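You operate a simulated robot arm through the tools that you are given. There is no shell and no other tool. Be economical: measure what you need, move in short steps, check, and stop when the job is done.

Carry out the task below with a simulated two-armed robot. There is one attempt and no reset: what you move stays moved.

## Task
On the plywood bench, fold the cloth in half, so that it is half as long.

It is judged by the outcome, as a careful person would: the job done as asked, and still so three seconds after it is handed in. It fails if anything else is knocked over, pushed out of place, dropped, spilled or broken. Flat cloth is picked up by pressing the open fingertips on it (5 to 10 N) and closing them slowly along it; thin cloth reads only 2 to 8 mm in the jaws.

## Robot
Two 7-joint arms with two-finger parallel grippers on one trunk, on a base that drives. Base frame: it is fixed to the floor where the robot stands at the start and does not move with it; the origin is under the middle of the robot, x ahead of it, y to its left, z up. Units: m, rad, N and s.
The left shoulder is at the start at [0.07, 0.163, 1.045], the right one opposite. Places, roughly: plywood bench [0.5, 0.7, 0.8]. Payload 3.43 kg a hand.
The tool frame of a hand sits at the grasp point between the pads (the TCP): z along the fingers, y along the line on which they close. The tips reach 0.034 m beyond it. The gripper opens to 0.128 m. The fingers are 0.024 m wide and 0.012 m thick; the gripper's body (0.048 by 0.13 m) begins 0.096 m behind the TCP.
Orientation is that of the tool frame in the base frame, as a unit quaternion [w, x, y, z]. With the fingers straight down and closing along the base's y, the tool's x points along the base's -x, its y along +y and its z along -z.

## Interface
- The arms move only by the tool arm_command. It takes "left_steps", "right_steps" or both (then of equal length, played together; a hand with none holds still); each is a list of rows, each a list of 6 numbers: the shift along the tool's x, y, z in m, then the turn, a rotation vector about the tool's x, y, z in rad. In form: [[dx, dy, dz, ax, ay, az], ...]. A call has 1 to 12 rows; each row is the pose to reach, as a shift and turn from the pose commanded when the call began, along the tool's axes at that moment. "left_grip" and "right_grip" are, for a hand that has rows, the opening in per cent of the stroke, from 0 (shut) to 100 (fully open), set as the call begins (left out, the last holds). Each row takes 0.2 s and may step no farther than 0.05 m and 0.15 rad from the row before; otherwise, or with a gripper value out of range, the whole call is refused. A pose out of reach is approached as far as the arm can. The call stops where the force on the tool passes 40 N (or 10 N more than at its start, if that is more) or the arm is blocked; 0.2 s more then pass. The fingers move at their own pace (about 0.153 m/s each) and stop on an object; they squeeze with about 33 N. The grip force told is the motor's: it shows also when the fingers shut on nothing. Time passes only in rows, and 0.2 s behind the last, so rows that repeat a pose let the fingers close. The reply holds the time, the measured pose of the TCP, the force on the tool along the base axes, the opening and the grip force, in the units named above and with some noise.
- Cameras (640 x 400 px; columns grow to the right, rows downward): "scene" is now at [0.1274, 0.0007, 1.2526]; the picture's right is [0.01, -1.00, 0.00], its down [-0.75, -0.01, -0.67] and it looks along [0.67, 0.01, -0.75] (base axes); focal length 249 px, centre (320, 200). "left" rides on the left gripper at [0.076, 0.011, -0.16] in its tool frame; the picture's right is [-0.15, 0.99, 0.00], its down [-0.88, -0.13, -0.46] and it looks along [-0.45, -0.07, 0.89] (tool axes); focal length 234 px, centre (320, 200). "right" rides on the right gripper at [0.076, -0.011, -0.16] in its tool frame; the picture's right is [0.15, 0.99, 0.00], its down [-0.88, 0.13, -0.46] and it looks along [-0.45, 0.07, 0.89] (tool axes); focal length 234 px, centre (320, 200). There is no depth. A picture from a camera that has moved, and an enlarged one, comes with that camera's place and axes in the base frame and with its lens.
- snapshot(camera): a new picture of that camera. It takes no simulated time.
- lift_body(by): slides the trunk up (or, below 0, down) by that many m; the arms and the scene camera ride with it, the base frame stays. It gives what a move gives, with no picture.
- drive_base(legs): drives the robot by 1 to 6 legs, each [ahead, left, turn to the left] in m, m and rad, along the robot's own axes; the way and the turn of a leg run together, so that a leg with both is an arc; at most 1.5 m and 3.142 rad a leg. The arms and the cameras ride along, it lands a little off, and it stops where it bumps. It gives what a move gives.
- turn_head(pan, tilt): turns the head with the scene camera to pan (to the left, within 1.501 rad either way) and tilt (down, from -0.506 to 1.204), counted from straight ahead of the robot. It gives what a move gives.
- enlarge(camera, box): a new picture of the part [left, top, right, bottom] of that camera's present view, enlarged. It takes no simulated time.
- hand_in(): hands the job in; it is judged then, once.

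Go step by step. Nothing tells you exact positions but the pictures and the camera data: compare them with the known pose of the tool, close in by small moves and look again before you grip or let go. The budget is 120 turns and 88 pictures, counting those below and the enlarged ones. Unless the task says otherwise, let go and move clear before handing in.

The tools are called by a JSON object that holds its "op" and its "data". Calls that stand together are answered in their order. arm_command: Moves the arms, as the interface text tells. Its arguments: {"type":"object","properties":{"left_steps":{"type":"array","items":{"type":"array","items":{"type":"number"}}},"left_grip":{"type":"number"},"right_steps":{"type":"array","items":{"type":"array","items":{"type":"number"}}},"right_grip":{"type":"number"}},"required":[]} The other tools are called the same way: lift_body (by) slides the trunk up or down; drive_base (legs) drives the base; turn_head (pan, tilt) turns the head that bears the scene camera; snapshot (camera) takes a picture; enlarge (camera, box) takes an enlarged picture of a part of a camera's view; hand_in () hands the job in.

At the start:

```text
time_s: 0.0
left_position: [0.4745, 0.216, 0.9787]
left_tool_rot: [0.0, 0.0, 1.0, 0.0]
left_contact_force: [-0.4, -0.1, 0.2]
left_width: 0.1282
left_grip_force: 0.0
right_position: [0.4195, -0.1366, 0.9605]
right_tool_rot: [0.0, 0.0, 1.0, 0.0]
right_contact_force: [0.0, 0.1, 0.9]
right_width: 0.1278
right_grip_force: 0.1
trunk travel left (down, up): [-0.525, 0.415]
robot x, y, heading: [-0.0029, -0.0005, 0.0]
head pan, tilt: [0.009, 0.843]
```

scene: 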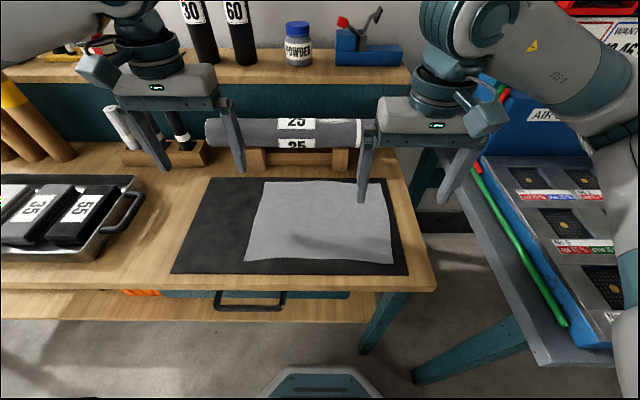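
right: 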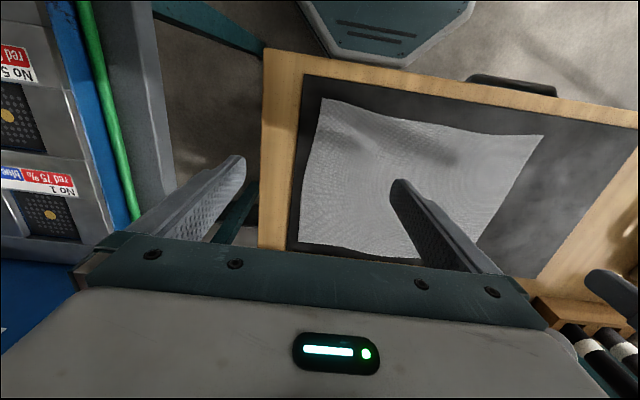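
left: 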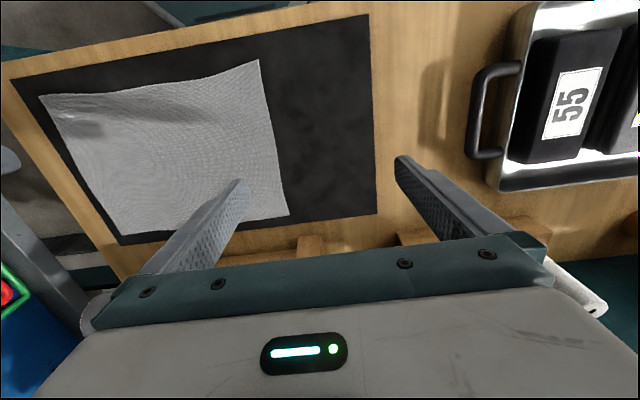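

I see the cloth lying flat on the dark mat: about 0.34 m long in y (-0.165 to 0.17) and 0.25 m in x (0.39 to 0.64). I plan to fold the right edge over onto the left one, with the left hand at the far corner and the right hand at the near corner, so I first shift the base back and a little right.

{"op": "drive_base", "data": {"legs": [[-0.06, -0.06, 0]]}}

{"op": "snapshot", "data": {"camera": "scene"}}

{"op": "snapshot", "data": {"camera": "right"}}

```text
time_s: 1.1
left_position: [0.415, 0.1567, 0.9805]
left_tool_rot: [0.0, -0.001, 1.0, 0.0]
left_contact_force: [-0.6, -0.7, 0.6]
left_width: 0.1279
left_grip_force: 0.1
right_position: [0.3601, -0.1966, 0.961]
right_tool_rot: [0.001, 0.0, 1.0, 0.0]
right_contact_force: [-0.4, 0.4, -0.3]
right_width: 0.1282
right_grip_force: 0.1
trunk travel left (down, up): [-0.525, 0.415]
robot x, y, heading: [-0.0598, -0.0637, -0.003]
head pan, tilt: [0.009, 0.843]
```

```text
84 pictures are left
camera scene: at [0.0676, -0.059, 1.2527], right [0.01, -1.0, 0.0], down [-0.75, -0.01, -0.67], along [0.67, 0.01, -0.75], focal length 249 px, centre (320, 200)
```

scene: 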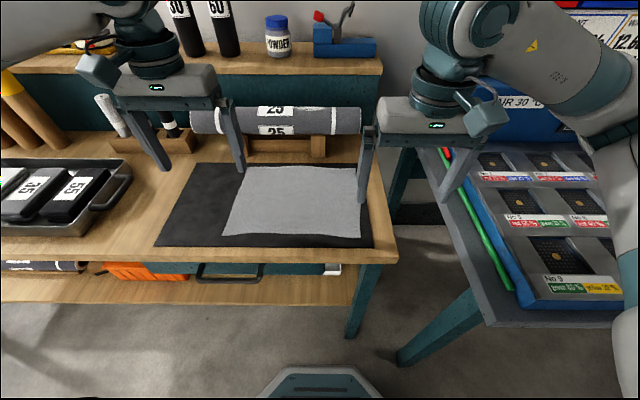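

```text
83 pictures are left
camera right: at [0.2852, -0.2062, 1.1199], right [-0.15, 0.99, 0.0], down [0.88, 0.13, 0.46], along [0.45, 0.07, -0.89], focal length 234 px, centre (320, 200)
```

right: 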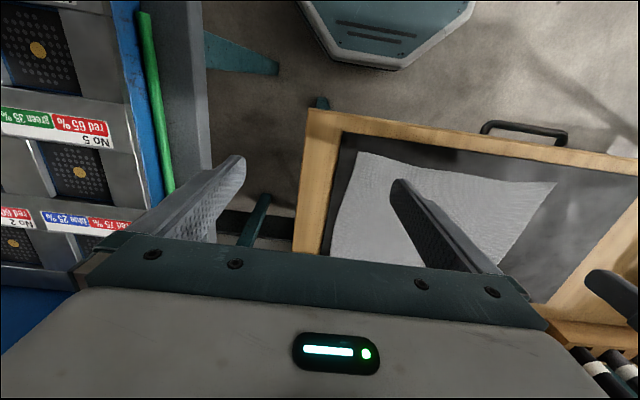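

The near-right corner looks to be around (0.39, -0.15) and the far-right one around (0.64, -0.17). I bring both hands above these with narrowed fingers, and check.

{"op": "arm_command", "data": {"right_steps": [[-0.018, 0.022, 0.033, 0, 0, 0], [-0.036, 0.044, 0.066, 0, 0, 0], [-0.055, 0.067, 0.1, 0, 0, 0], [-0.055, 0.067, 0.1, 0, 0, 0], [-0.055, 0.067, 0.1, 0, 0, 0], [-0.055, 0.067, 0.1, 0, 0, 0], [-0.055, 0.067, 0.1, 0, 0, 0], [-0.055, 0.067, 0.1, 0, 0, 0], [-0.055, 0.067, 0.1, 0, 0, 0], [-0.055, 0.067, 0.1, 0, 0, 0]], "left_steps": [[-0.04, 0, 0.0, 0, 0, 0], [-0.08, 0, 0, 0, 0, 0], [-0.12, -0.01, 0, 0, 0, 0], [-0.16, -0.04, 0, 0, 0, 0], [-0.2, -0.07, 0, 0, 0, 0], [-0.2, -0.115, 0.01, 0, 0, 0], [-0.2, -0.16, 0.02, 0, 0, 0], [-0.2, -0.205, 0.04, 0, 0, 0], [-0.2, -0.25, 0.06, 0, 0, 0], [-0.2, -0.287, 0.09, 0, 0, 0]], "right_grip": 33, "left_grip": 33}}

{"op": "snapshot", "data": {"camera": "scene"}}

{"op": "snapshot", "data": {"camera": "right"}}

{"op": "snapshot", "data": {"camera": "left"}}

```text
time_s: 3.3
left_position: [0.6176, -0.1315, 0.8894]
left_tool_rot: [-0.001, -0.001, 1.0, 0.0]
left_contact_force: [-0.3, 0.2, -0.5]
left_width: 0.0422
left_grip_force: 0.1
right_position: [0.4172, -0.1296, 0.8617]
right_tool_rot: [0.0, -0.001, 1.0, 0.0]
right_contact_force: [-0.3, -0.5, 0.1]
right_width: 0.0421
right_grip_force: 0.0
trunk travel left (down, up): [-0.525, 0.415]
robot x, y, heading: [-0.0567, -0.0589, 0.001]
head pan, tilt: [0.009, 0.843]
```

```text
82 pictures are left
camera scene: at [0.0691, -0.0593, 1.2526], right [0.01, -1.0, 0.0], down [-0.75, -0.01, -0.66], along [0.66, 0.01, -0.75], focal length 249 px, centre (320, 200)
```

scene: 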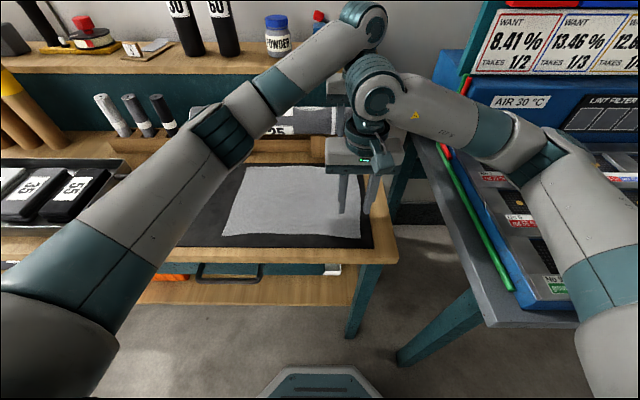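

```text
81 pictures are left
camera right: at [0.3422, -0.1396, 1.0204], right [-0.15, 0.99, 0.0], down [0.88, 0.13, 0.46], along [0.45, 0.07, -0.89], focal length 234 px, centre (320, 200)
```

right: 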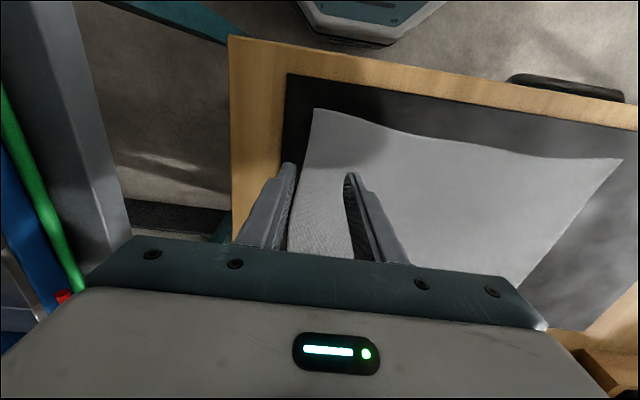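

```text
80 pictures are left
camera left: at [0.541, -0.1214, 1.0482], right [0.14, 0.99, 0.0], down [0.88, -0.13, 0.45], along [0.45, -0.07, -0.89], focal length 234 px, centre (320, 200)
```

left: 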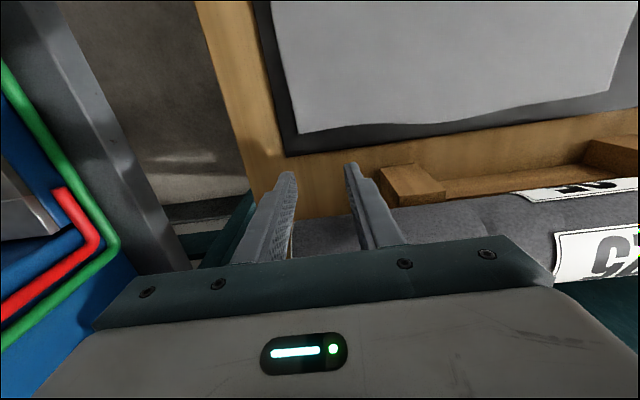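

Comparing the hand cameras with the scene camera, the cloth really lies at z ≈ 0.79, with right corners near (0.366, -0.143) and (0.588, -0.151). I shift the hands over the corners so the outer finger comes down just off the edge, and look closely.

{"op": "arm_command", "data": {"right_steps": [[0.016, -0.004, 0.008, 0, 0, 0], [0.033, -0.008, 0.017, 0, 0, 0], [0.033, -0.008, 0.017, 0, 0, 0]], "left_steps": [[0.023, -0.006, 0.022, 0, 0, 0], [0.0456, -0.0115, 0.044, 0, 0, 0], [0.0456, -0.0115, 0.044, 0, 0, 0]], "right_grip": 24, "left_grip": 24}}

{"op": "enlarge", "data": {"camera": "right", "box": [220, 80, 420, 240]}}

{"op": "enlarge", "data": {"camera": "left", "box": [220, 80, 420, 240]}}

{"op": "enlarge", "data": {"camera": "scene", "box": [200, 130, 420, 280]}}

```text
time_s: 4.1
left_position: [0.5718, -0.143, 0.8453]
left_tool_rot: [-0.001, 0.0, 1.0, 0.0]
left_contact_force: [-0.2, -0.2, 0.3]
left_width: 0.0308
left_grip_force: 0.0
right_position: [0.3826, -0.1373, 0.8436]
right_tool_rot: [0.0, 0.0, 1.0, 0.0]
right_contact_force: [0.0, -0.7, 1.0]
right_width: 0.0305
right_grip_force: 0.0
trunk travel left (down, up): [-0.525, 0.415]
robot x, y, heading: [-0.0596, -0.0587, 0.003]
head pan, tilt: [0.009, 0.843]
```

```text
2.50 times, centred on (320, 160) of right
camera zoom: at [0.3083, -0.1475, 1.0024], right [-0.15, 0.99, 0.0], down [0.88, 0.13, 0.46], along [0.45, 0.07, -0.89], focal length 585 px, centre (320, 300)
```

zoom: 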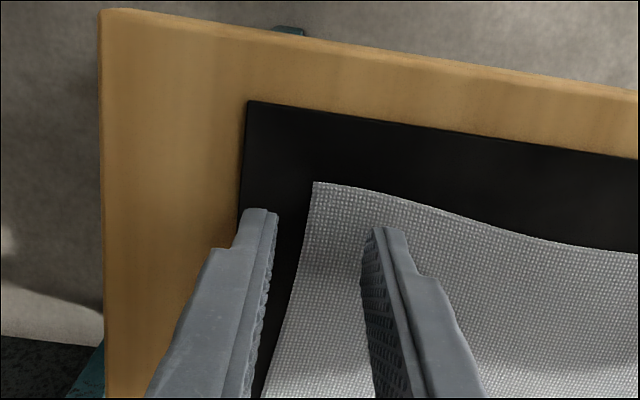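

```text
2.50 times, centred on (320, 160) of left
camera zoom: at [0.495, -0.1329, 1.0047], right [0.15, 0.99, 0.0], down [0.88, -0.13, 0.45], along [0.45, -0.07, -0.89], focal length 585 px, centre (320, 300)
```

zoom: 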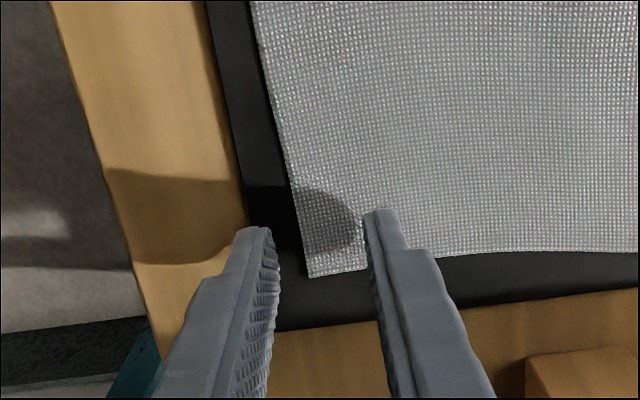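

```text
2.67 times, centred on (310, 205) of scene
camera zoom: at [0.0686, -0.0585, 1.2526], right [0.01, -1.0, 0.0], down [-0.75, -0.01, -0.67], along [0.67, 0.01, -0.75], focal length 664 px, centre (347, 187)
```

zoom: 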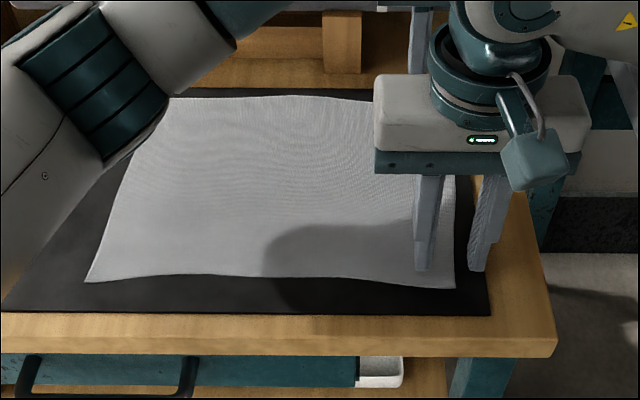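

Each outer finger sits just off the right edge and each inner finger over the cloth, about 2 cm in from the corners. I lower them towards the cloth until I feel contact.

{"op": "arm_command", "data": {"right_steps": [[0, 0.003, 0.008, 0, 0, 0], [0, 0.003, 0.014, 0, 0, 0], [0, 0.003, 0.016, 0, 0, 0], [0, 0.003, 0.017, 0, 0, 0], [0, 0.003, 0.018, 0, 0, 0]], "left_steps": [[0, 0, 0.008, 0, 0, 0], [0, 0, 0.014, 0, 0, 0], [0, 0, 0.017, 0, 0, 0], [0, 0, 0.018, 0, 0, 0], [0, 0, 0.019, 0, 0, 0]]}}

```text
time_s: 4.6
left_position: [0.5685, -0.1433, 0.8372]
left_tool_rot: [0.002, 0.0, 1.0, 0.0]
left_contact_force: [-2.5, 0.2, 6.0]
left_width: 0.0315
left_grip_force: 1.0
right_position: [0.3823, -0.1342, 0.8384]
right_tool_rot: [0.005, -0.001, 1.0, 0.002]
right_contact_force: [-6.6, -3.1, 19.3]
right_width: 0.0286
right_grip_force: 0.0
trunk travel left (down, up): [-0.525, 0.415]
robot x, y, heading: [-0.0602, -0.0558, -0.001]
head pan, tilt: [0.009, 0.843]
stopped in row 2 (right hand): the force on the tool passed its limit (the readings are from after the stop); the commanded pose is now the measured one
```

Contact came at TCP z ≈ 0.838, so the cloth surface is at about 0.804. I read the forces settled, easing the right hand up a little.

{"op": "arm_command", "data": {"right_steps": [[0, 0, -0.001, 0, 0, 0], [0, 0, -0.001, 0, 0, 0]], "left_steps": [[0, 0, 0, 0, 0, 0], [0, 0, 0, 0, 0, 0]]}}

{"op": "enlarge", "data": {"camera": "right", "box": [220, 80, 420, 240]}}

{"op": "enlarge", "data": {"camera": "left", "box": [220, 80, 420, 240]}}

```text
time_s: 5.2
left_position: [0.5688, -0.1437, 0.8381]
left_tool_rot: [0.001, 0.0, 1.0, -0.001]
left_contact_force: [-6.2, 0.7, 13.9]
left_width: 0.0311
left_grip_force: 0.2
right_position: [0.3822, -0.1339, 0.8387]
right_tool_rot: [0.006, 0.001, 1.0, 0.002]
right_contact_force: [-0.9, -3.5, 14.2]
right_width: 0.0285
right_grip_force: 0.1
trunk travel left (down, up): [-0.525, 0.415]
robot x, y, heading: [-0.0607, -0.0604, -0.001]
head pan, tilt: [0.009, 0.843]
```

```text
2.50 times, centred on (320, 160) of right
camera zoom: at [0.3055, -0.1445, 0.9965], right [-0.15, 0.99, 0.0], down [0.88, 0.13, 0.47], along [0.46, 0.07, -0.89], focal length 585 px, centre (320, 300)
```

zoom: 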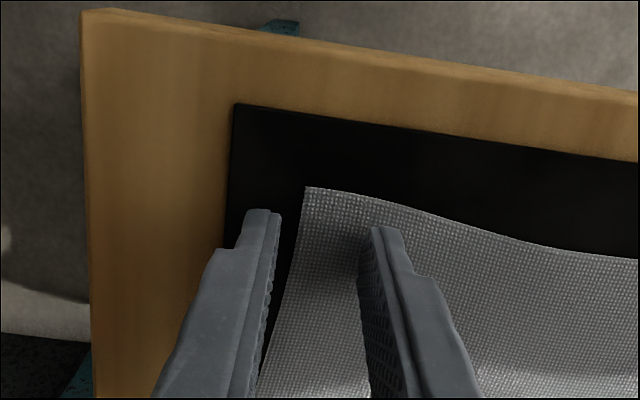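

```text
2.50 times, centred on (320, 160) of left
camera zoom: at [0.4925, -0.1328, 0.9974], right [0.15, 0.99, 0.0], down [0.88, -0.13, 0.46], along [0.45, -0.07, -0.89], focal length 585 px, centre (320, 300)
```

zoom: 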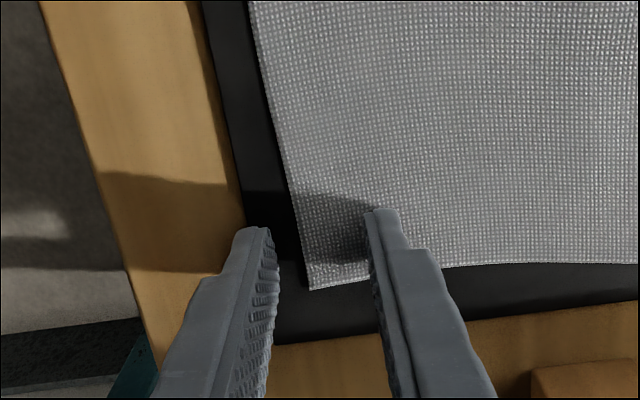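

Both hands press the cloth at about 14 N, a bit more than needed. I ease off slightly and begin to close slowly.

{"op": "arm_command", "data": {"right_steps": [[0, 0, -0.0004, 0, 0, 0], [0, 0, -0.0004, 0, 0, 0]], "left_steps": [[0, 0, -0.0004, 0, 0, 0], [0, 0, -0.0004, 0, 0, 0]], "right_grip": 17, "left_grip": 17}}

{"op": "arm_command", "data": {"right_steps": [[0, 0, 0, 0, 0, 0], [0, 0, 0, 0, 0, 0]], "left_steps": [[0, 0, 0, 0, 0, 0], [0, 0, 0, 0, 0, 0]], "right_grip": 11, "left_grip": 11}}

{"op": "enlarge", "data": {"camera": "right", "box": [220, 80, 420, 240]}}

{"op": "enlarge", "data": {"camera": "left", "box": [220, 80, 420, 240]}}

```text
time_s: 5.8
left_position: [0.5691, -0.1422, 0.8388]
left_tool_rot: [0.001, -0.001, 1.0, -0.001]
left_contact_force: [-8.4, 8.0, 17.2]
left_width: 0.0261
left_grip_force: 3.3
right_position: [0.3817, -0.132, 0.8389]
right_tool_rot: [0.004, 0.0, 1.0, 0.001]
right_contact_force: [-0.5, -3.1, 6.0]
right_width: 0.0203
right_grip_force: 0.0
trunk travel left (down, up): [-0.525, 0.415]
robot x, y, heading: [-0.0597, -0.0567, -0.002]
head pan, tilt: [0.009, 0.843]
```

```text
time_s: 6.4
left_position: [0.5705, -0.1438, 0.8387]
left_tool_rot: [0.002, 0.001, 1.0, -0.002]
left_contact_force: [6.0, 1.3, 20.4]
left_width: 0.0146
left_grip_force: 0.9
right_position: [0.3828, -0.1332, 0.838]
right_tool_rot: [0.005, 0.0, 1.0, 0.001]
right_contact_force: [-3.8, -1.4, 8.5]
right_width: 0.0132
right_grip_force: 0.1
trunk travel left (down, up): [-0.525, 0.415]
robot x, y, heading: [-0.0583, -0.0603, 0.001]
head pan, tilt: [0.009, 0.843]
```

```text
2.50 times, centred on (320, 160) of right
camera zoom: at [0.3063, -0.1445, 0.9967], right [-0.15, 0.99, 0.0], down [0.88, 0.13, 0.46], along [0.46, 0.07, -0.89], focal length 585 px, centre (320, 300)
```

zoom: 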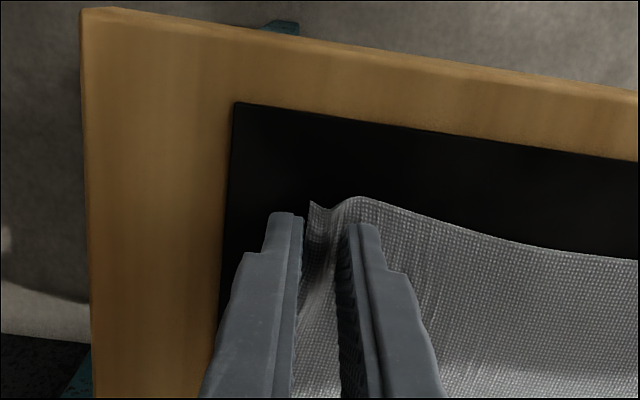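

```text
2.50 times, centred on (320, 160) of left
camera zoom: at [0.494, -0.1331, 0.9973], right [0.15, 0.99, 0.0], down [0.88, -0.13, 0.46], along [0.45, -0.07, -0.89], focal length 585 px, centre (320, 300)
```

zoom: 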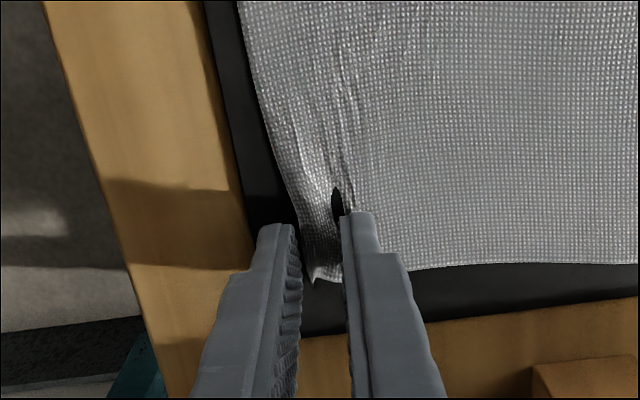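

The edge is turning up between both pairs of fingers, as wanted. I finish the closing slowly.

{"op": "arm_command", "data": {"right_steps": [[0, 0, 0, 0, 0, 0], [0, 0, 0, 0, 0, 0]], "left_steps": [[0, 0, 0, 0, 0, 0], [0, 0, 0, 0, 0, 0]], "right_grip": 5, "left_grip": 5}}

{"op": "arm_command", "data": {"right_steps": [[0, 0, 0, 0, 0, 0], [0, 0, 0, 0, 0, 0], [0, 0, 0, 0, 0, 0]], "left_steps": [[0, 0, 0, 0, 0, 0], [0, 0, 0, 0, 0, 0], [0, 0, 0, 0, 0, 0]], "right_grip": 0, "left_grip": 0}}

{"op": "enlarge", "data": {"camera": "right", "box": [220, 80, 420, 240]}}

{"op": "enlarge", "data": {"camera": "left", "box": [220, 80, 420, 240]}}

```text
time_s: 7.0
left_position: [0.5704, -0.1423, 0.8384]
left_tool_rot: [0.001, -0.001, 1.0, 0.0]
left_contact_force: [4.0, 12.1, 28.8]
left_width: 0.0051
left_grip_force: 8.0
right_position: [0.383, -0.1326, 0.8383]
right_tool_rot: [0.005, 0.001, 1.0, 0.002]
right_contact_force: [0.4, -1.4, 5.5]
right_width: 0.0057
right_grip_force: 0.0
trunk travel left (down, up): [-0.525, 0.415]
robot x, y, heading: [-0.059, -0.0594, 0.003]
head pan, tilt: [0.009, 0.843]
```

```text
time_s: 7.8
left_position: [0.5704, -0.1402, 0.8374]
left_tool_rot: [0.001, 0.0, 1.0, 0.0]
left_contact_force: [6.7, 13.1, 31.0]
left_width: 0.002
left_grip_force: 33.1
right_position: [0.3824, -0.1324, 0.8383]
right_tool_rot: [0.004, 0.0, 1.0, 0.001]
right_contact_force: [1.4, -1.7, 4.1]
right_width: 0.002
right_grip_force: 33.6
trunk travel left (down, up): [-0.525, 0.415]
robot x, y, heading: [-0.0599, -0.0589, 0.001]
head pan, tilt: [0.009, 0.843]
```

```text
2.50 times, centred on (320, 160) of right
camera zoom: at [0.3064, -0.1427, 0.9968], right [-0.15, 0.99, 0.0], down [0.88, 0.13, 0.46], along [0.46, 0.07, -0.89], focal length 585 px, centre (320, 300)
```

zoom: 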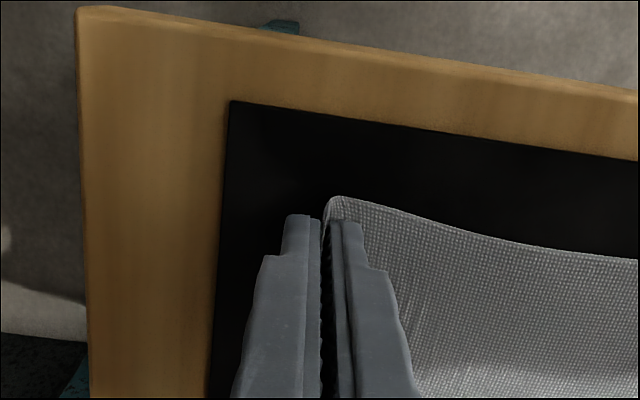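

```text
2.50 times, centred on (320, 160) of left
camera zoom: at [0.4941, -0.1306, 0.9973], right [0.14, 0.99, 0.0], down [0.88, -0.13, 0.46], along [0.45, -0.07, -0.89], focal length 585 px, centre (320, 300)
```

zoom: 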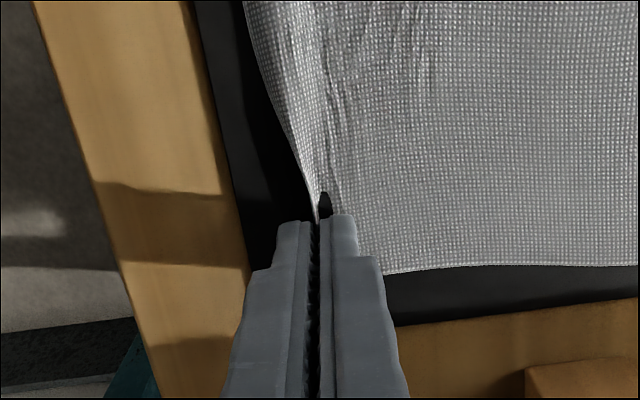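

Both grippers are shut at 2 mm with cloth seemingly between. I lift both 3 cm to test the hold.

{"op": "arm_command", "data": {"right_steps": [[0, 0, -0.005, 0, 0, 0], [0, 0.003, -0.015, 0, 0, 0], [0, 0.006, -0.025, 0, 0, 0], [0, 0.01, -0.035, 0, 0, 0]], "left_steps": [[0, 0, -0.005, 0, 0, 0], [0, 0.003, -0.015, 0, 0, 0], [0, 0.006, -0.025, 0, 0, 0], [0, 0.01, -0.035, 0, 0, 0]]}}

{"op": "snapshot", "data": {"camera": "right"}}

{"op": "snapshot", "data": {"camera": "left"}}

{"op": "enlarge", "data": {"camera": "scene", "box": [200, 130, 420, 280]}}

```text
time_s: 8.8
left_position: [0.5714, -0.1341, 0.87]
left_tool_rot: [0.0, 0.0, 1.0, 0.0]
left_contact_force: [-0.8, -0.5, 0.4]
left_width: 0.0018
left_grip_force: 32.6
right_position: [0.3826, -0.1241, 0.8715]
right_tool_rot: [0.004, 0.0, 1.0, 0.002]
right_contact_force: [0.8, -0.3, 0.6]
right_width: 0.002
right_grip_force: 32.9
trunk travel left (down, up): [-0.525, 0.415]
robot x, y, heading: [-0.0649, -0.0582, 0.003]
head pan, tilt: [0.009, 0.843]
```

```text
70 pictures are left
camera right: at [0.3066, -0.1349, 1.0307], right [-0.15, 0.99, 0.0], down [0.88, 0.13, 0.46], along [0.46, 0.07, -0.89], focal length 234 px, centre (320, 200)
```

right: 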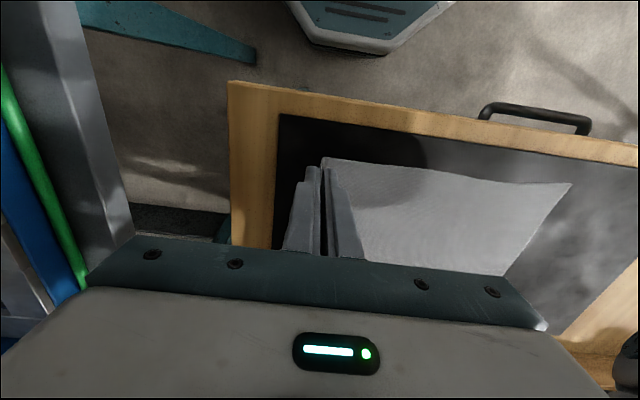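

```text
69 pictures are left
camera left: at [0.4954, -0.1229, 1.0296], right [0.15, 0.99, 0.0], down [0.88, -0.13, 0.45], along [0.45, -0.07, -0.89], focal length 234 px, centre (320, 200)
```

left: 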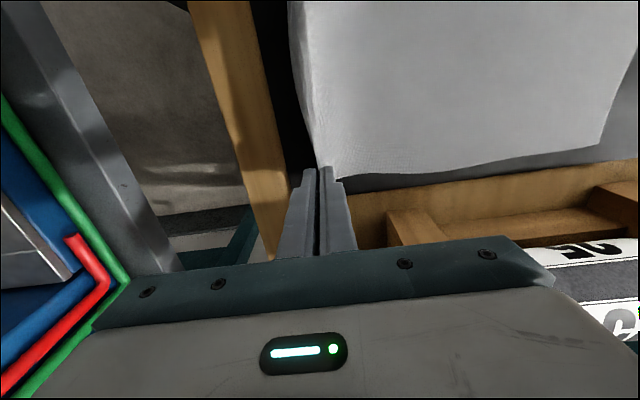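

```text
2.67 times, centred on (310, 205) of scene
camera zoom: at [0.068, -0.0582, 1.2525], right [0.01, -1.0, 0.0], down [-0.75, -0.01, -0.67], along [0.67, 0.01, -0.75], focal length 664 px, centre (347, 187)
```

zoom: 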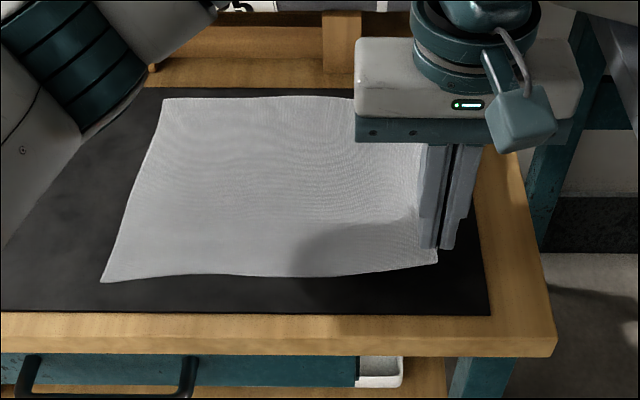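

The cloth hangs from both hands along its right edge, and the left edge now lies at y ≈ 0.14, so the crease should be near y = -0.01. I carry the edge up and over the crease in a low arc.

{"op": "arm_command", "data": {"right_steps": [[0, 0.01, -0.013, 0, 0, 0], [0, 0.02, -0.025, 0, 0, 0], [0, 0.03, -0.035, 0, 0, 0], [0, 0.042, -0.045, 0, 0, 0], [0, 0.055, -0.052, 0, 0, 0], [0, 0.07, -0.056, 0, 0, 0], [0, 0.085, -0.058, 0, 0, 0], [0, 0.1, -0.058, 0, 0, 0], [0, 0.115, -0.056, 0, 0, 0]], "left_steps": [[0, 0.01, -0.013, 0, 0, 0], [0, 0.02, -0.025, 0, 0, 0], [0, 0.03, -0.035, 0, 0, 0], [0, 0.042, -0.045, 0, 0, 0], [0, 0.055, -0.052, 0, 0, 0], [0, 0.07, -0.056, 0, 0, 0], [0, 0.085, -0.058, 0, 0, 0], [0, 0.1, -0.058, 0, 0, 0], [0, 0.115, -0.056, 0, 0, 0]]}}

{"op": "snapshot", "data": {"camera": "scene"}}

{"op": "snapshot", "data": {"camera": "left"}}

{"op": "snapshot", "data": {"camera": "right"}}

```text
time_s: 10.8
left_position: [0.5698, -0.0164, 0.9249]
left_tool_rot: [-0.001, 0.0, 1.0, -0.001]
left_contact_force: [-1.0, -0.4, -0.5]
left_width: 0.0018
left_grip_force: 32.2
right_position: [0.3821, -0.0072, 0.9276]
right_tool_rot: [0.003, 0.0, 1.0, 0.002]
right_contact_force: [-0.5, 0.1, 0.1]
right_width: 0.0018
right_grip_force: 32.7
trunk travel left (down, up): [-0.525, 0.415]
robot x, y, heading: [-0.0567, -0.0609, 0.001]
head pan, tilt: [0.009, 0.843]
```

```text
67 pictures are left
camera scene: at [0.0685, -0.0574, 1.2526], right [0.01, -1.0, 0.0], down [-0.75, -0.01, -0.67], along [0.67, 0.01, -0.75], focal length 249 px, centre (320, 200)
```

scene: 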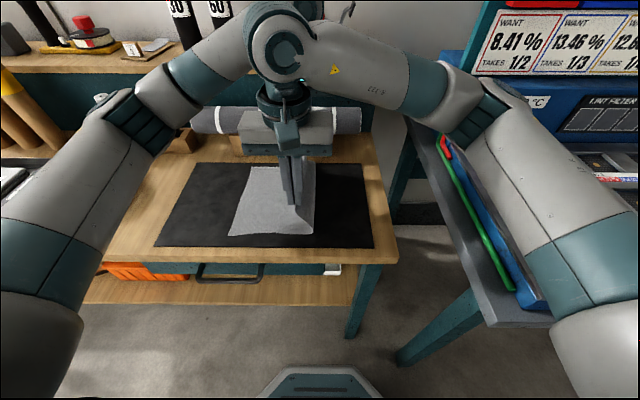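

```text
66 pictures are left
camera left: at [0.4948, -0.0065, 1.0853], right [0.15, 0.99, 0.0], down [0.88, -0.13, 0.46], along [0.45, -0.07, -0.89], focal length 234 px, centre (320, 200)
```

left: 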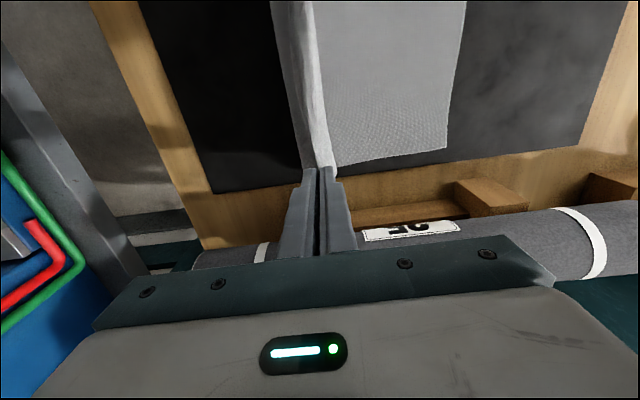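

```text
65 pictures are left
camera right: at [0.3067, -0.0182, 1.0869], right [-0.15, 0.99, 0.0], down [0.88, 0.13, 0.46], along [0.46, 0.07, -0.89], focal length 234 px, centre (320, 200)
```

right: 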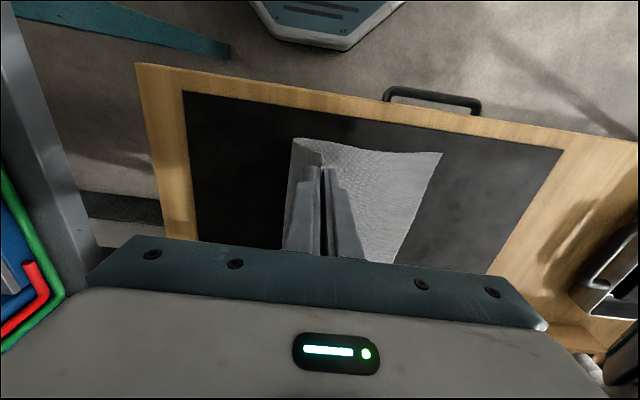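

The right edge is now held above the crease and the left edge has not shifted (y ≈ 0.14). I drive the base left to carry both hands together.

{"op": "drive_base", "data": {"legs": [[0, 0.1, 0]]}}

{"op": "snapshot", "data": {"camera": "scene"}}

{"op": "snapshot", "data": {"camera": "right"}}

{"op": "snapshot", "data": {"camera": "left"}}

```text
time_s: 12.0
left_position: [0.5696, 0.0824, 0.9263]
left_tool_rot: [-0.001, 0.0, 1.0, -0.001]
left_contact_force: [0.2, 0.2, 0.5]
left_width: 0.0017
left_grip_force: 33.7
right_position: [0.3831, 0.0908, 0.9278]
right_tool_rot: [0.003, -0.001, 1.0, 0.002]
right_contact_force: [0.9, -0.7, 0.6]
right_width: 0.0021
right_grip_force: 32.7
trunk travel left (down, up): [-0.525, 0.415]
robot x, y, heading: [-0.0639, 0.0395, 0.001]
head pan, tilt: [0.009, 0.843]
```

```text
64 pictures are left
camera scene: at [0.0683, 0.0409, 1.2526], right [0.01, -1.0, 0.0], down [-0.75, -0.01, -0.67], along [0.67, 0.01, -0.75], focal length 249 px, centre (320, 200)
```

scene: 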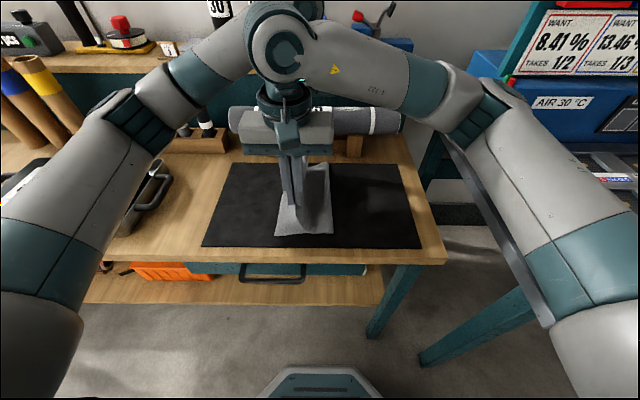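

```text
63 pictures are left
camera right: at [0.3065, 0.0803, 1.087], right [-0.15, 0.99, 0.0], down [0.88, 0.13, 0.46], along [0.46, 0.07, -0.89], focal length 234 px, centre (320, 200)
```

right: 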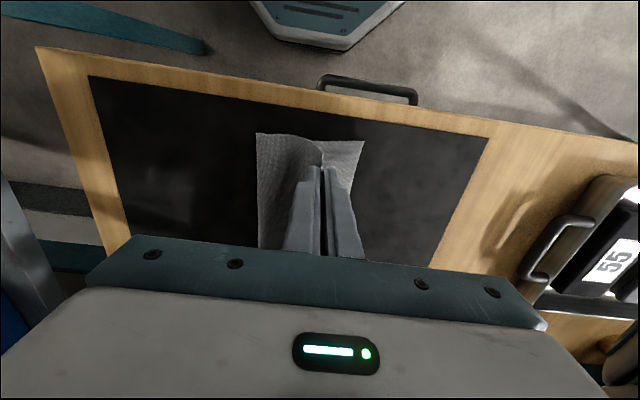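

```text
62 pictures are left
camera left: at [0.4944, 0.0924, 1.0852], right [0.14, 0.99, 0.0], down [0.88, -0.13, 0.46], along [0.45, -0.07, -0.89], focal length 234 px, centre (320, 200)
```

left: 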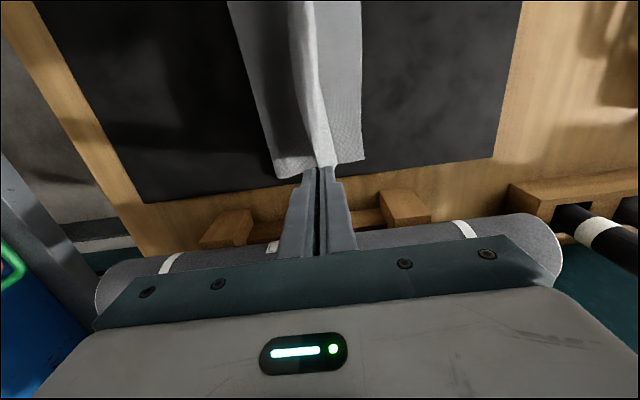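

The left edge stays put (near end y ≈ 0.142, far end y ≈ 0.134) while the carried edge is about 5 cm short of it. I now lower the edge along an arc onto it.

{"op": "arm_command", "data": {"right_steps": [[0, 0.01, 0.008, 0, 0, 0], [0, 0.02, 0.018, 0, 0, 0], [0, 0.03, 0.03, 0, 0, 0], [0, 0.038, 0.042, 0, 0, 0], [0, 0.044, 0.054, 0, 0, 0], [0, 0.047, 0.064, 0, 0, 0], [0, 0.049, 0.072, 0, 0, 0]], "left_steps": [[0, 0.01, 0.008, 0, 0, 0], [0, 0.02, 0.018, 0, 0, 0], [0, 0.03, 0.03, 0, 0, 0], [0, 0.038, 0.042, 0, 0, 0], [0, 0.044, 0.054, 0, 0, 0], [0, 0.047, 0.063, 0, 0, 0], [0, 0.05, 0.071, 0, 0, 0]]}}

{"op": "snapshot", "data": {"camera": "scene"}}

{"op": "snapshot", "data": {"camera": "right"}}

{"op": "snapshot", "data": {"camera": "left"}}

```text
time_s: 13.6
left_position: [0.5702, 0.1313, 0.8549]
left_tool_rot: [-0.001, -0.002, 1.0, 0.0]
left_contact_force: [-0.3, 0.0, 0.1]
left_width: 0.0017
left_grip_force: 33.0
right_position: [0.3808, 0.1388, 0.857]
right_tool_rot: [0.003, 0.0, 1.0, 0.002]
right_contact_force: [-0.2, 0.2, -0.5]
right_width: 0.0021
right_grip_force: 32.9
trunk travel left (down, up): [-0.525, 0.415]
robot x, y, heading: [-0.0547, 0.0387, 0.007]
head pan, tilt: [0.009, 0.843]
```

```text
61 pictures are left
camera scene: at [0.0685, 0.0403, 1.2526], right [0.01, -1.0, 0.0], down [-0.75, -0.01, -0.67], along [0.67, 0.01, -0.75], focal length 249 px, centre (320, 200)
```

scene: 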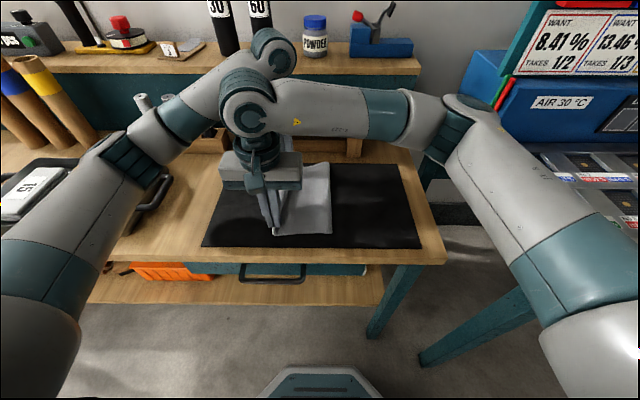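

```text
60 pictures are left
camera right: at [0.3063, 0.1283, 1.0154], right [-0.15, 0.99, 0.0], down [0.88, 0.13, 0.46], along [0.46, 0.07, -0.89], focal length 234 px, centre (320, 200)
```

right: 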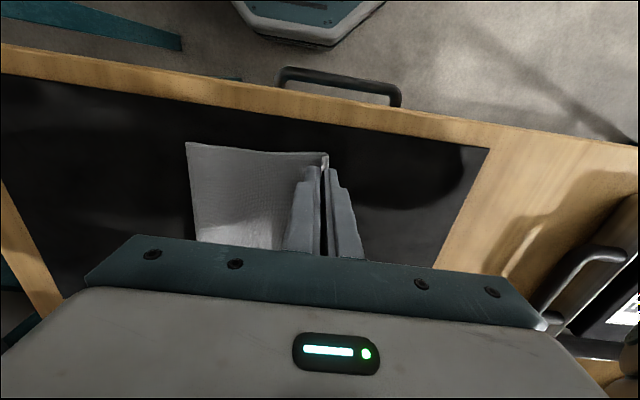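

```text
59 pictures are left
camera left: at [0.4941, 0.1411, 1.0137], right [0.14, 0.99, 0.0], down [0.88, -0.13, 0.46], along [0.45, -0.07, -0.89], focal length 234 px, centre (320, 200)
```

left: 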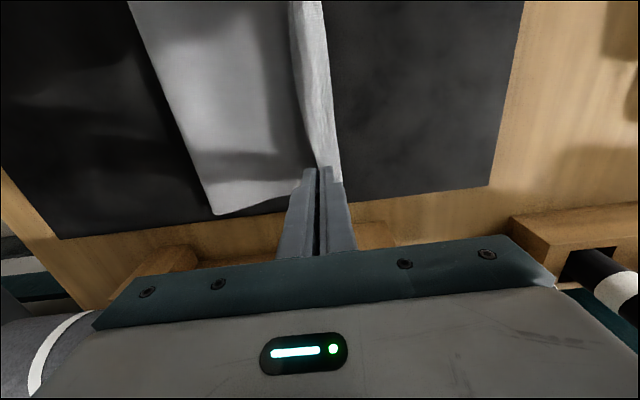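

The held edge is right above the left edge, only about 1.5 cm up. I lower it onto it.

{"op": "arm_command", "data": {"right_steps": [[0, 0.001, 0.006, 0, 0, 0], [0, 0.002, 0.011, 0, 0, 0], [0, 0.003, 0.015, 0, 0, 0], [0, 0.003, 0.016, 0, 0, 0]], "left_steps": [[0, 0.001, 0.006, 0, 0, 0], [0, 0.002, 0.011, 0, 0, 0], [0, 0.003, 0.013, 0, 0, 0], [0, 0.003, 0.014, 0, 0, 0]]}}

{"op": "enlarge", "data": {"camera": "right", "box": [160, 80, 400, 270]}}

{"op": "enlarge", "data": {"camera": "left", "box": [160, 80, 400, 270]}}

```text
time_s: 14.6
left_position: [0.5682, 0.1344, 0.8403]
left_tool_rot: [0.0, -0.001, 1.0, 0.0]
left_contact_force: [-2.2, -1.8, 5.5]
left_width: 0.0019
left_grip_force: 33.1
right_position: [0.3821, 0.1426, 0.8402]
right_tool_rot: [0.003, 0.0, 1.0, 0.001]
right_contact_force: [-0.1, 0.3, 1.7]
right_width: 0.0021
right_grip_force: 33.0
trunk travel left (down, up): [-0.525, 0.415]
robot x, y, heading: [-0.0567, 0.0401, -0.002]
head pan, tilt: [0.009, 0.843]
```

```text
2.11 times, centred on (280, 175) of right
camera zoom: at [0.3068, 0.1323, 0.9986], right [-0.15, 0.99, 0.0], down [0.88, 0.13, 0.46], along [0.46, 0.07, -0.89], focal length 493 px, centre (404, 253)
```

zoom: 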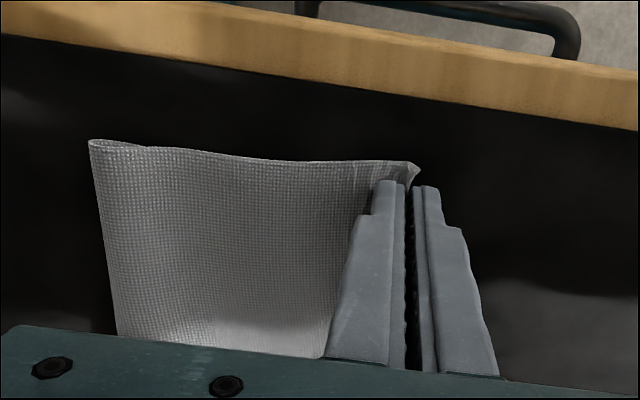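

```text
2.11 times, centred on (280, 175) of left
camera zoom: at [0.4931, 0.144, 1.0], right [0.14, 0.99, 0.0], down [0.88, -0.13, 0.46], along [0.45, -0.07, -0.89], focal length 493 px, centre (404, 253)
```

zoom: 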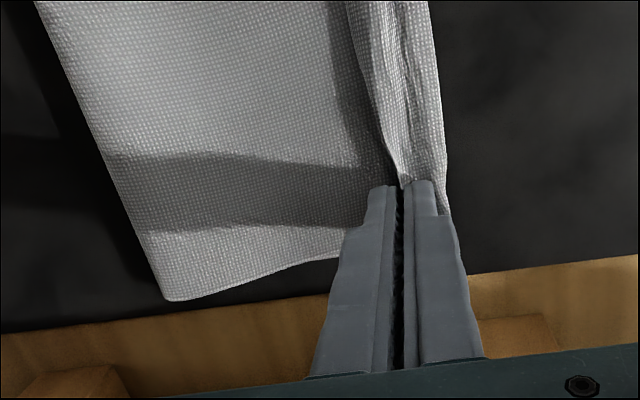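

At the near end the edges meet, but at the far end the bottom layer shows about 15 mm beyond my left fingers. I raise the left hand slightly, shift it left and set it down again, and check from the scene camera.

{"op": "arm_command", "data": {"left_steps": [[0, 0.002, -0.005, 0, 0, 0], [0, 0.007, -0.005, 0, 0, 0], [0, 0.012, -0.005, 0, 0, 0], [0, 0.013, -0.001, 0, 0, 0], [0, 0.013, 0, 0, 0, 0]]}}

{"op": "enlarge", "data": {"camera": "left", "box": [160, 80, 400, 270]}}

{"op": "enlarge", "data": {"camera": "scene", "box": [220, 140, 380, 260]}}

```text
time_s: 15.8
left_position: [0.5703, 0.1473, 0.8409]
left_tool_rot: [0.0, -0.001, 1.0, 0.0]
left_contact_force: [0.8, -0.3, 0.3]
left_width: 0.0019
left_grip_force: 33.0
right_position: [0.3819, 0.1435, 0.8401]
right_tool_rot: [0.003, -0.001, 1.0, 0.001]
right_contact_force: [0.1, -0.2, 0.6]
right_width: 0.002
right_grip_force: 33.1
trunk travel left (down, up): [-0.525, 0.415]
robot x, y, heading: [-0.0597, 0.0421, 0.002]
head pan, tilt: [0.009, 0.843]
```

```text
2.11 times, centred on (280, 175) of left
camera zoom: at [0.494, 0.1575, 0.9996], right [0.14, 0.99, 0.0], down [0.88, -0.13, 0.46], along [0.45, -0.07, -0.89], focal length 493 px, centre (404, 253)
```

zoom: 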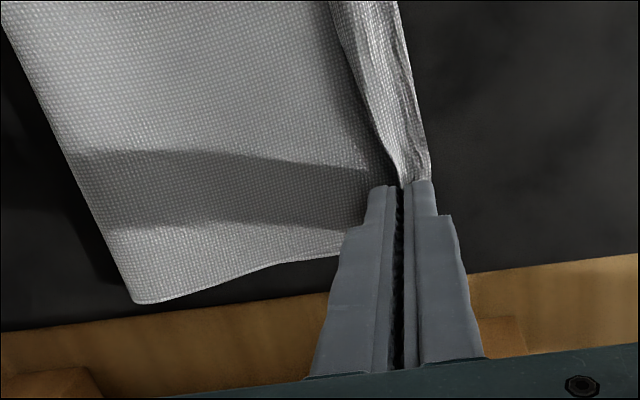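

```text
3.33 times, centred on (300, 200) of scene
camera zoom: at [0.0682, 0.0401, 1.2526], right [0.01, -1.0, 0.0], down [-0.75, -0.01, -0.67], along [0.67, 0.01, -0.75], focal length 830 px, centre (387, 200)
```

zoom: 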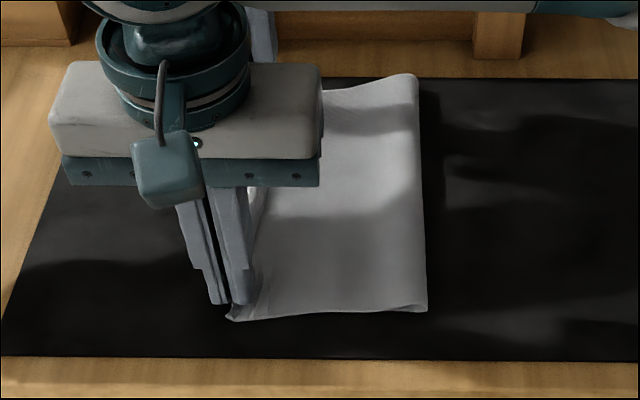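

The scene view shows a neat fold; I want a closer look at the strip beside the left fingers before letting go.

{"op": "enlarge", "data": {"camera": "left", "box": [270, 70, 370, 180]}}

{"op": "snapshot", "data": {"camera": "left"}}

{"op": "enlarge", "data": {"camera": "right", "box": [280, 130, 380, 200]}}

```text
3.64 times, centred on (320, 125) of left
camera zoom: at [0.494, 0.1575, 0.9996], right [0.14, 0.99, 0.0], down [0.88, -0.13, 0.46], along [0.45, -0.07, -0.89], focal length 852 px, centre (320, 473)
```

zoom: 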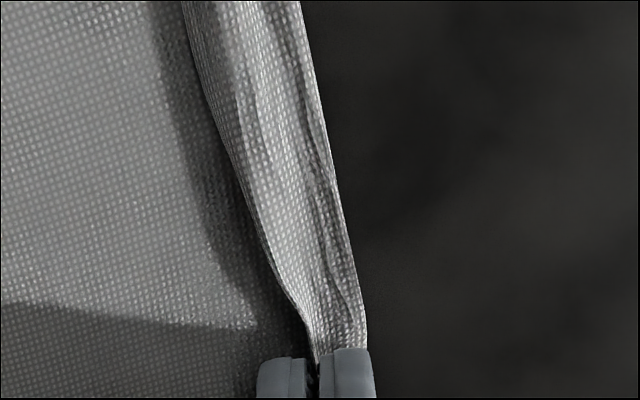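

```text
53 pictures are left
camera left: at [0.494, 0.1575, 0.9996], right [0.14, 0.99, 0.0], down [0.88, -0.13, 0.46], along [0.45, -0.07, -0.89], focal length 234 px, centre (320, 200)
```

left: 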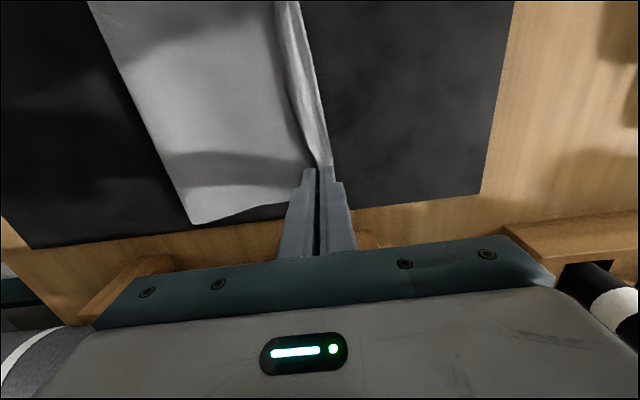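

```text
5.71 times, centred on (330, 165) of right
camera zoom: at [0.3071, 0.1325, 0.9995], right [-0.15, 0.99, 0.0], down [0.88, 0.13, 0.46], along [0.46, 0.07, -0.89], focal length 1338 px, centre (263, 400)
```

zoom: 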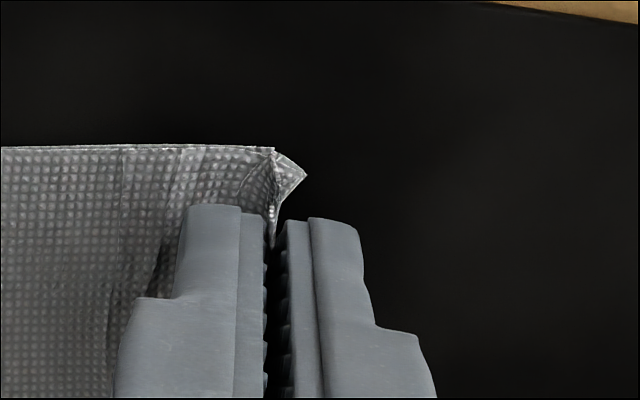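

The free edge points up between the vertical fingers and curls back, so letting go now would leave a turned-back cuff. I lift slightly and lean both hands to the left, pivoting near the fingertips, so the edge lays itself out toward the left.

{"op": "arm_command", "data": {"right_steps": [[0, 0.0017, -0.0077, 0.14, 0, 0], [0, 0.0034, -0.0127, 0.28, 0, 0], [0, 0.0049, -0.015, 0.42, 0, 0], [0, 0.0061, -0.0148, 0.56, 0, 0]], "left_steps": [[0, 0.0017, -0.0077, 0.14, 0, 0], [0, 0.0034, -0.0127, 0.28, 0, 0], [0, 0.0049, -0.015, 0.42, 0, 0], [0, 0.0061, -0.0148, 0.56, 0, 0]]}}

{"op": "snapshot", "data": {"camera": "scene"}}

{"op": "snapshot", "data": {"camera": "left"}}

{"op": "snapshot", "data": {"camera": "right"}}

```text
time_s: 16.8
left_position: [0.5716, 0.1395, 0.8861]
left_tool_rot: [0.019, 0.005, 0.963, -0.269]
left_contact_force: [-7.2, 0.3, -0.5]
left_width: 0.0015
left_grip_force: 33.3
right_position: [0.3795, 0.1359, 0.8674]
right_tool_rot: [0.007, 0.005, 0.963, -0.268]
right_contact_force: [6.6, 0.2, 0.9]
right_width: 0.0019
right_grip_force: 33.2
trunk travel left (down, up): [-0.525, 0.415]
robot x, y, heading: [-0.0582, 0.04, -0.001]
head pan, tilt: [0.009, 0.843]
```

```text
51 pictures are left
camera scene: at [0.0616, 0.0219, 1.2584], right [0.01, -1.0, -0.02], down [-0.74, 0.0, -0.67], along [0.67, 0.02, -0.74], focal length 249 px, centre (320, 200)
```

scene: 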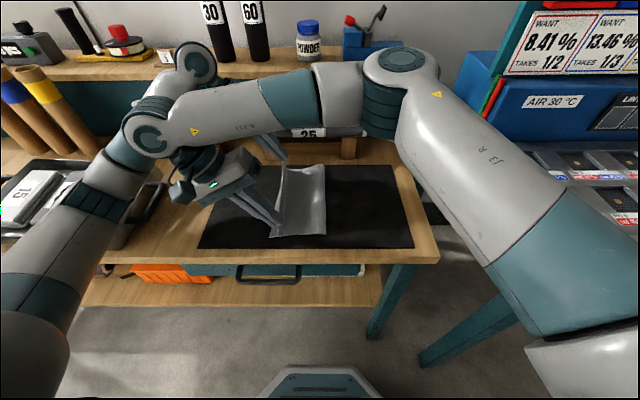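

```text
50 pictures are left
camera left: at [0.4913, 0.2316, 1.0127], right [0.17, 0.84, -0.51], down [0.86, 0.13, 0.49], along [0.48, -0.52, -0.71], focal length 234 px, centre (320, 200)
```

left: 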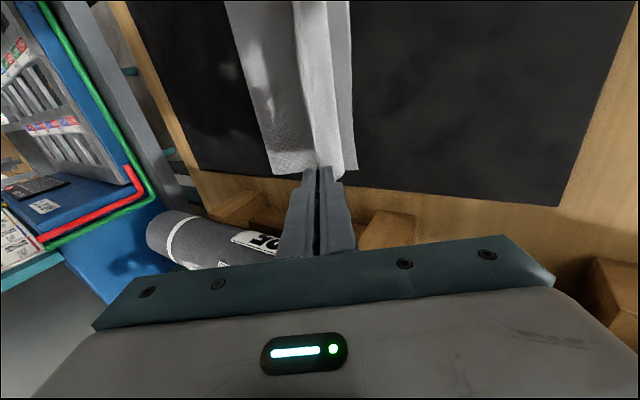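

```text
49 pictures are left
camera right: at [0.3028, 0.2093, 1.0071], right [-0.13, 0.85, -0.51], down [0.88, 0.34, 0.34], along [0.46, -0.41, -0.79], focal length 234 px, centre (320, 200)
```

right: 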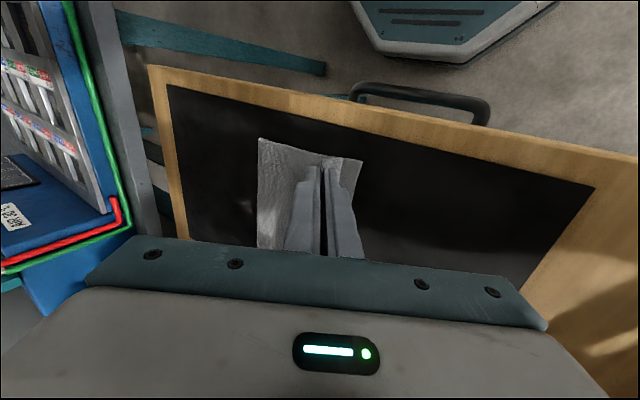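

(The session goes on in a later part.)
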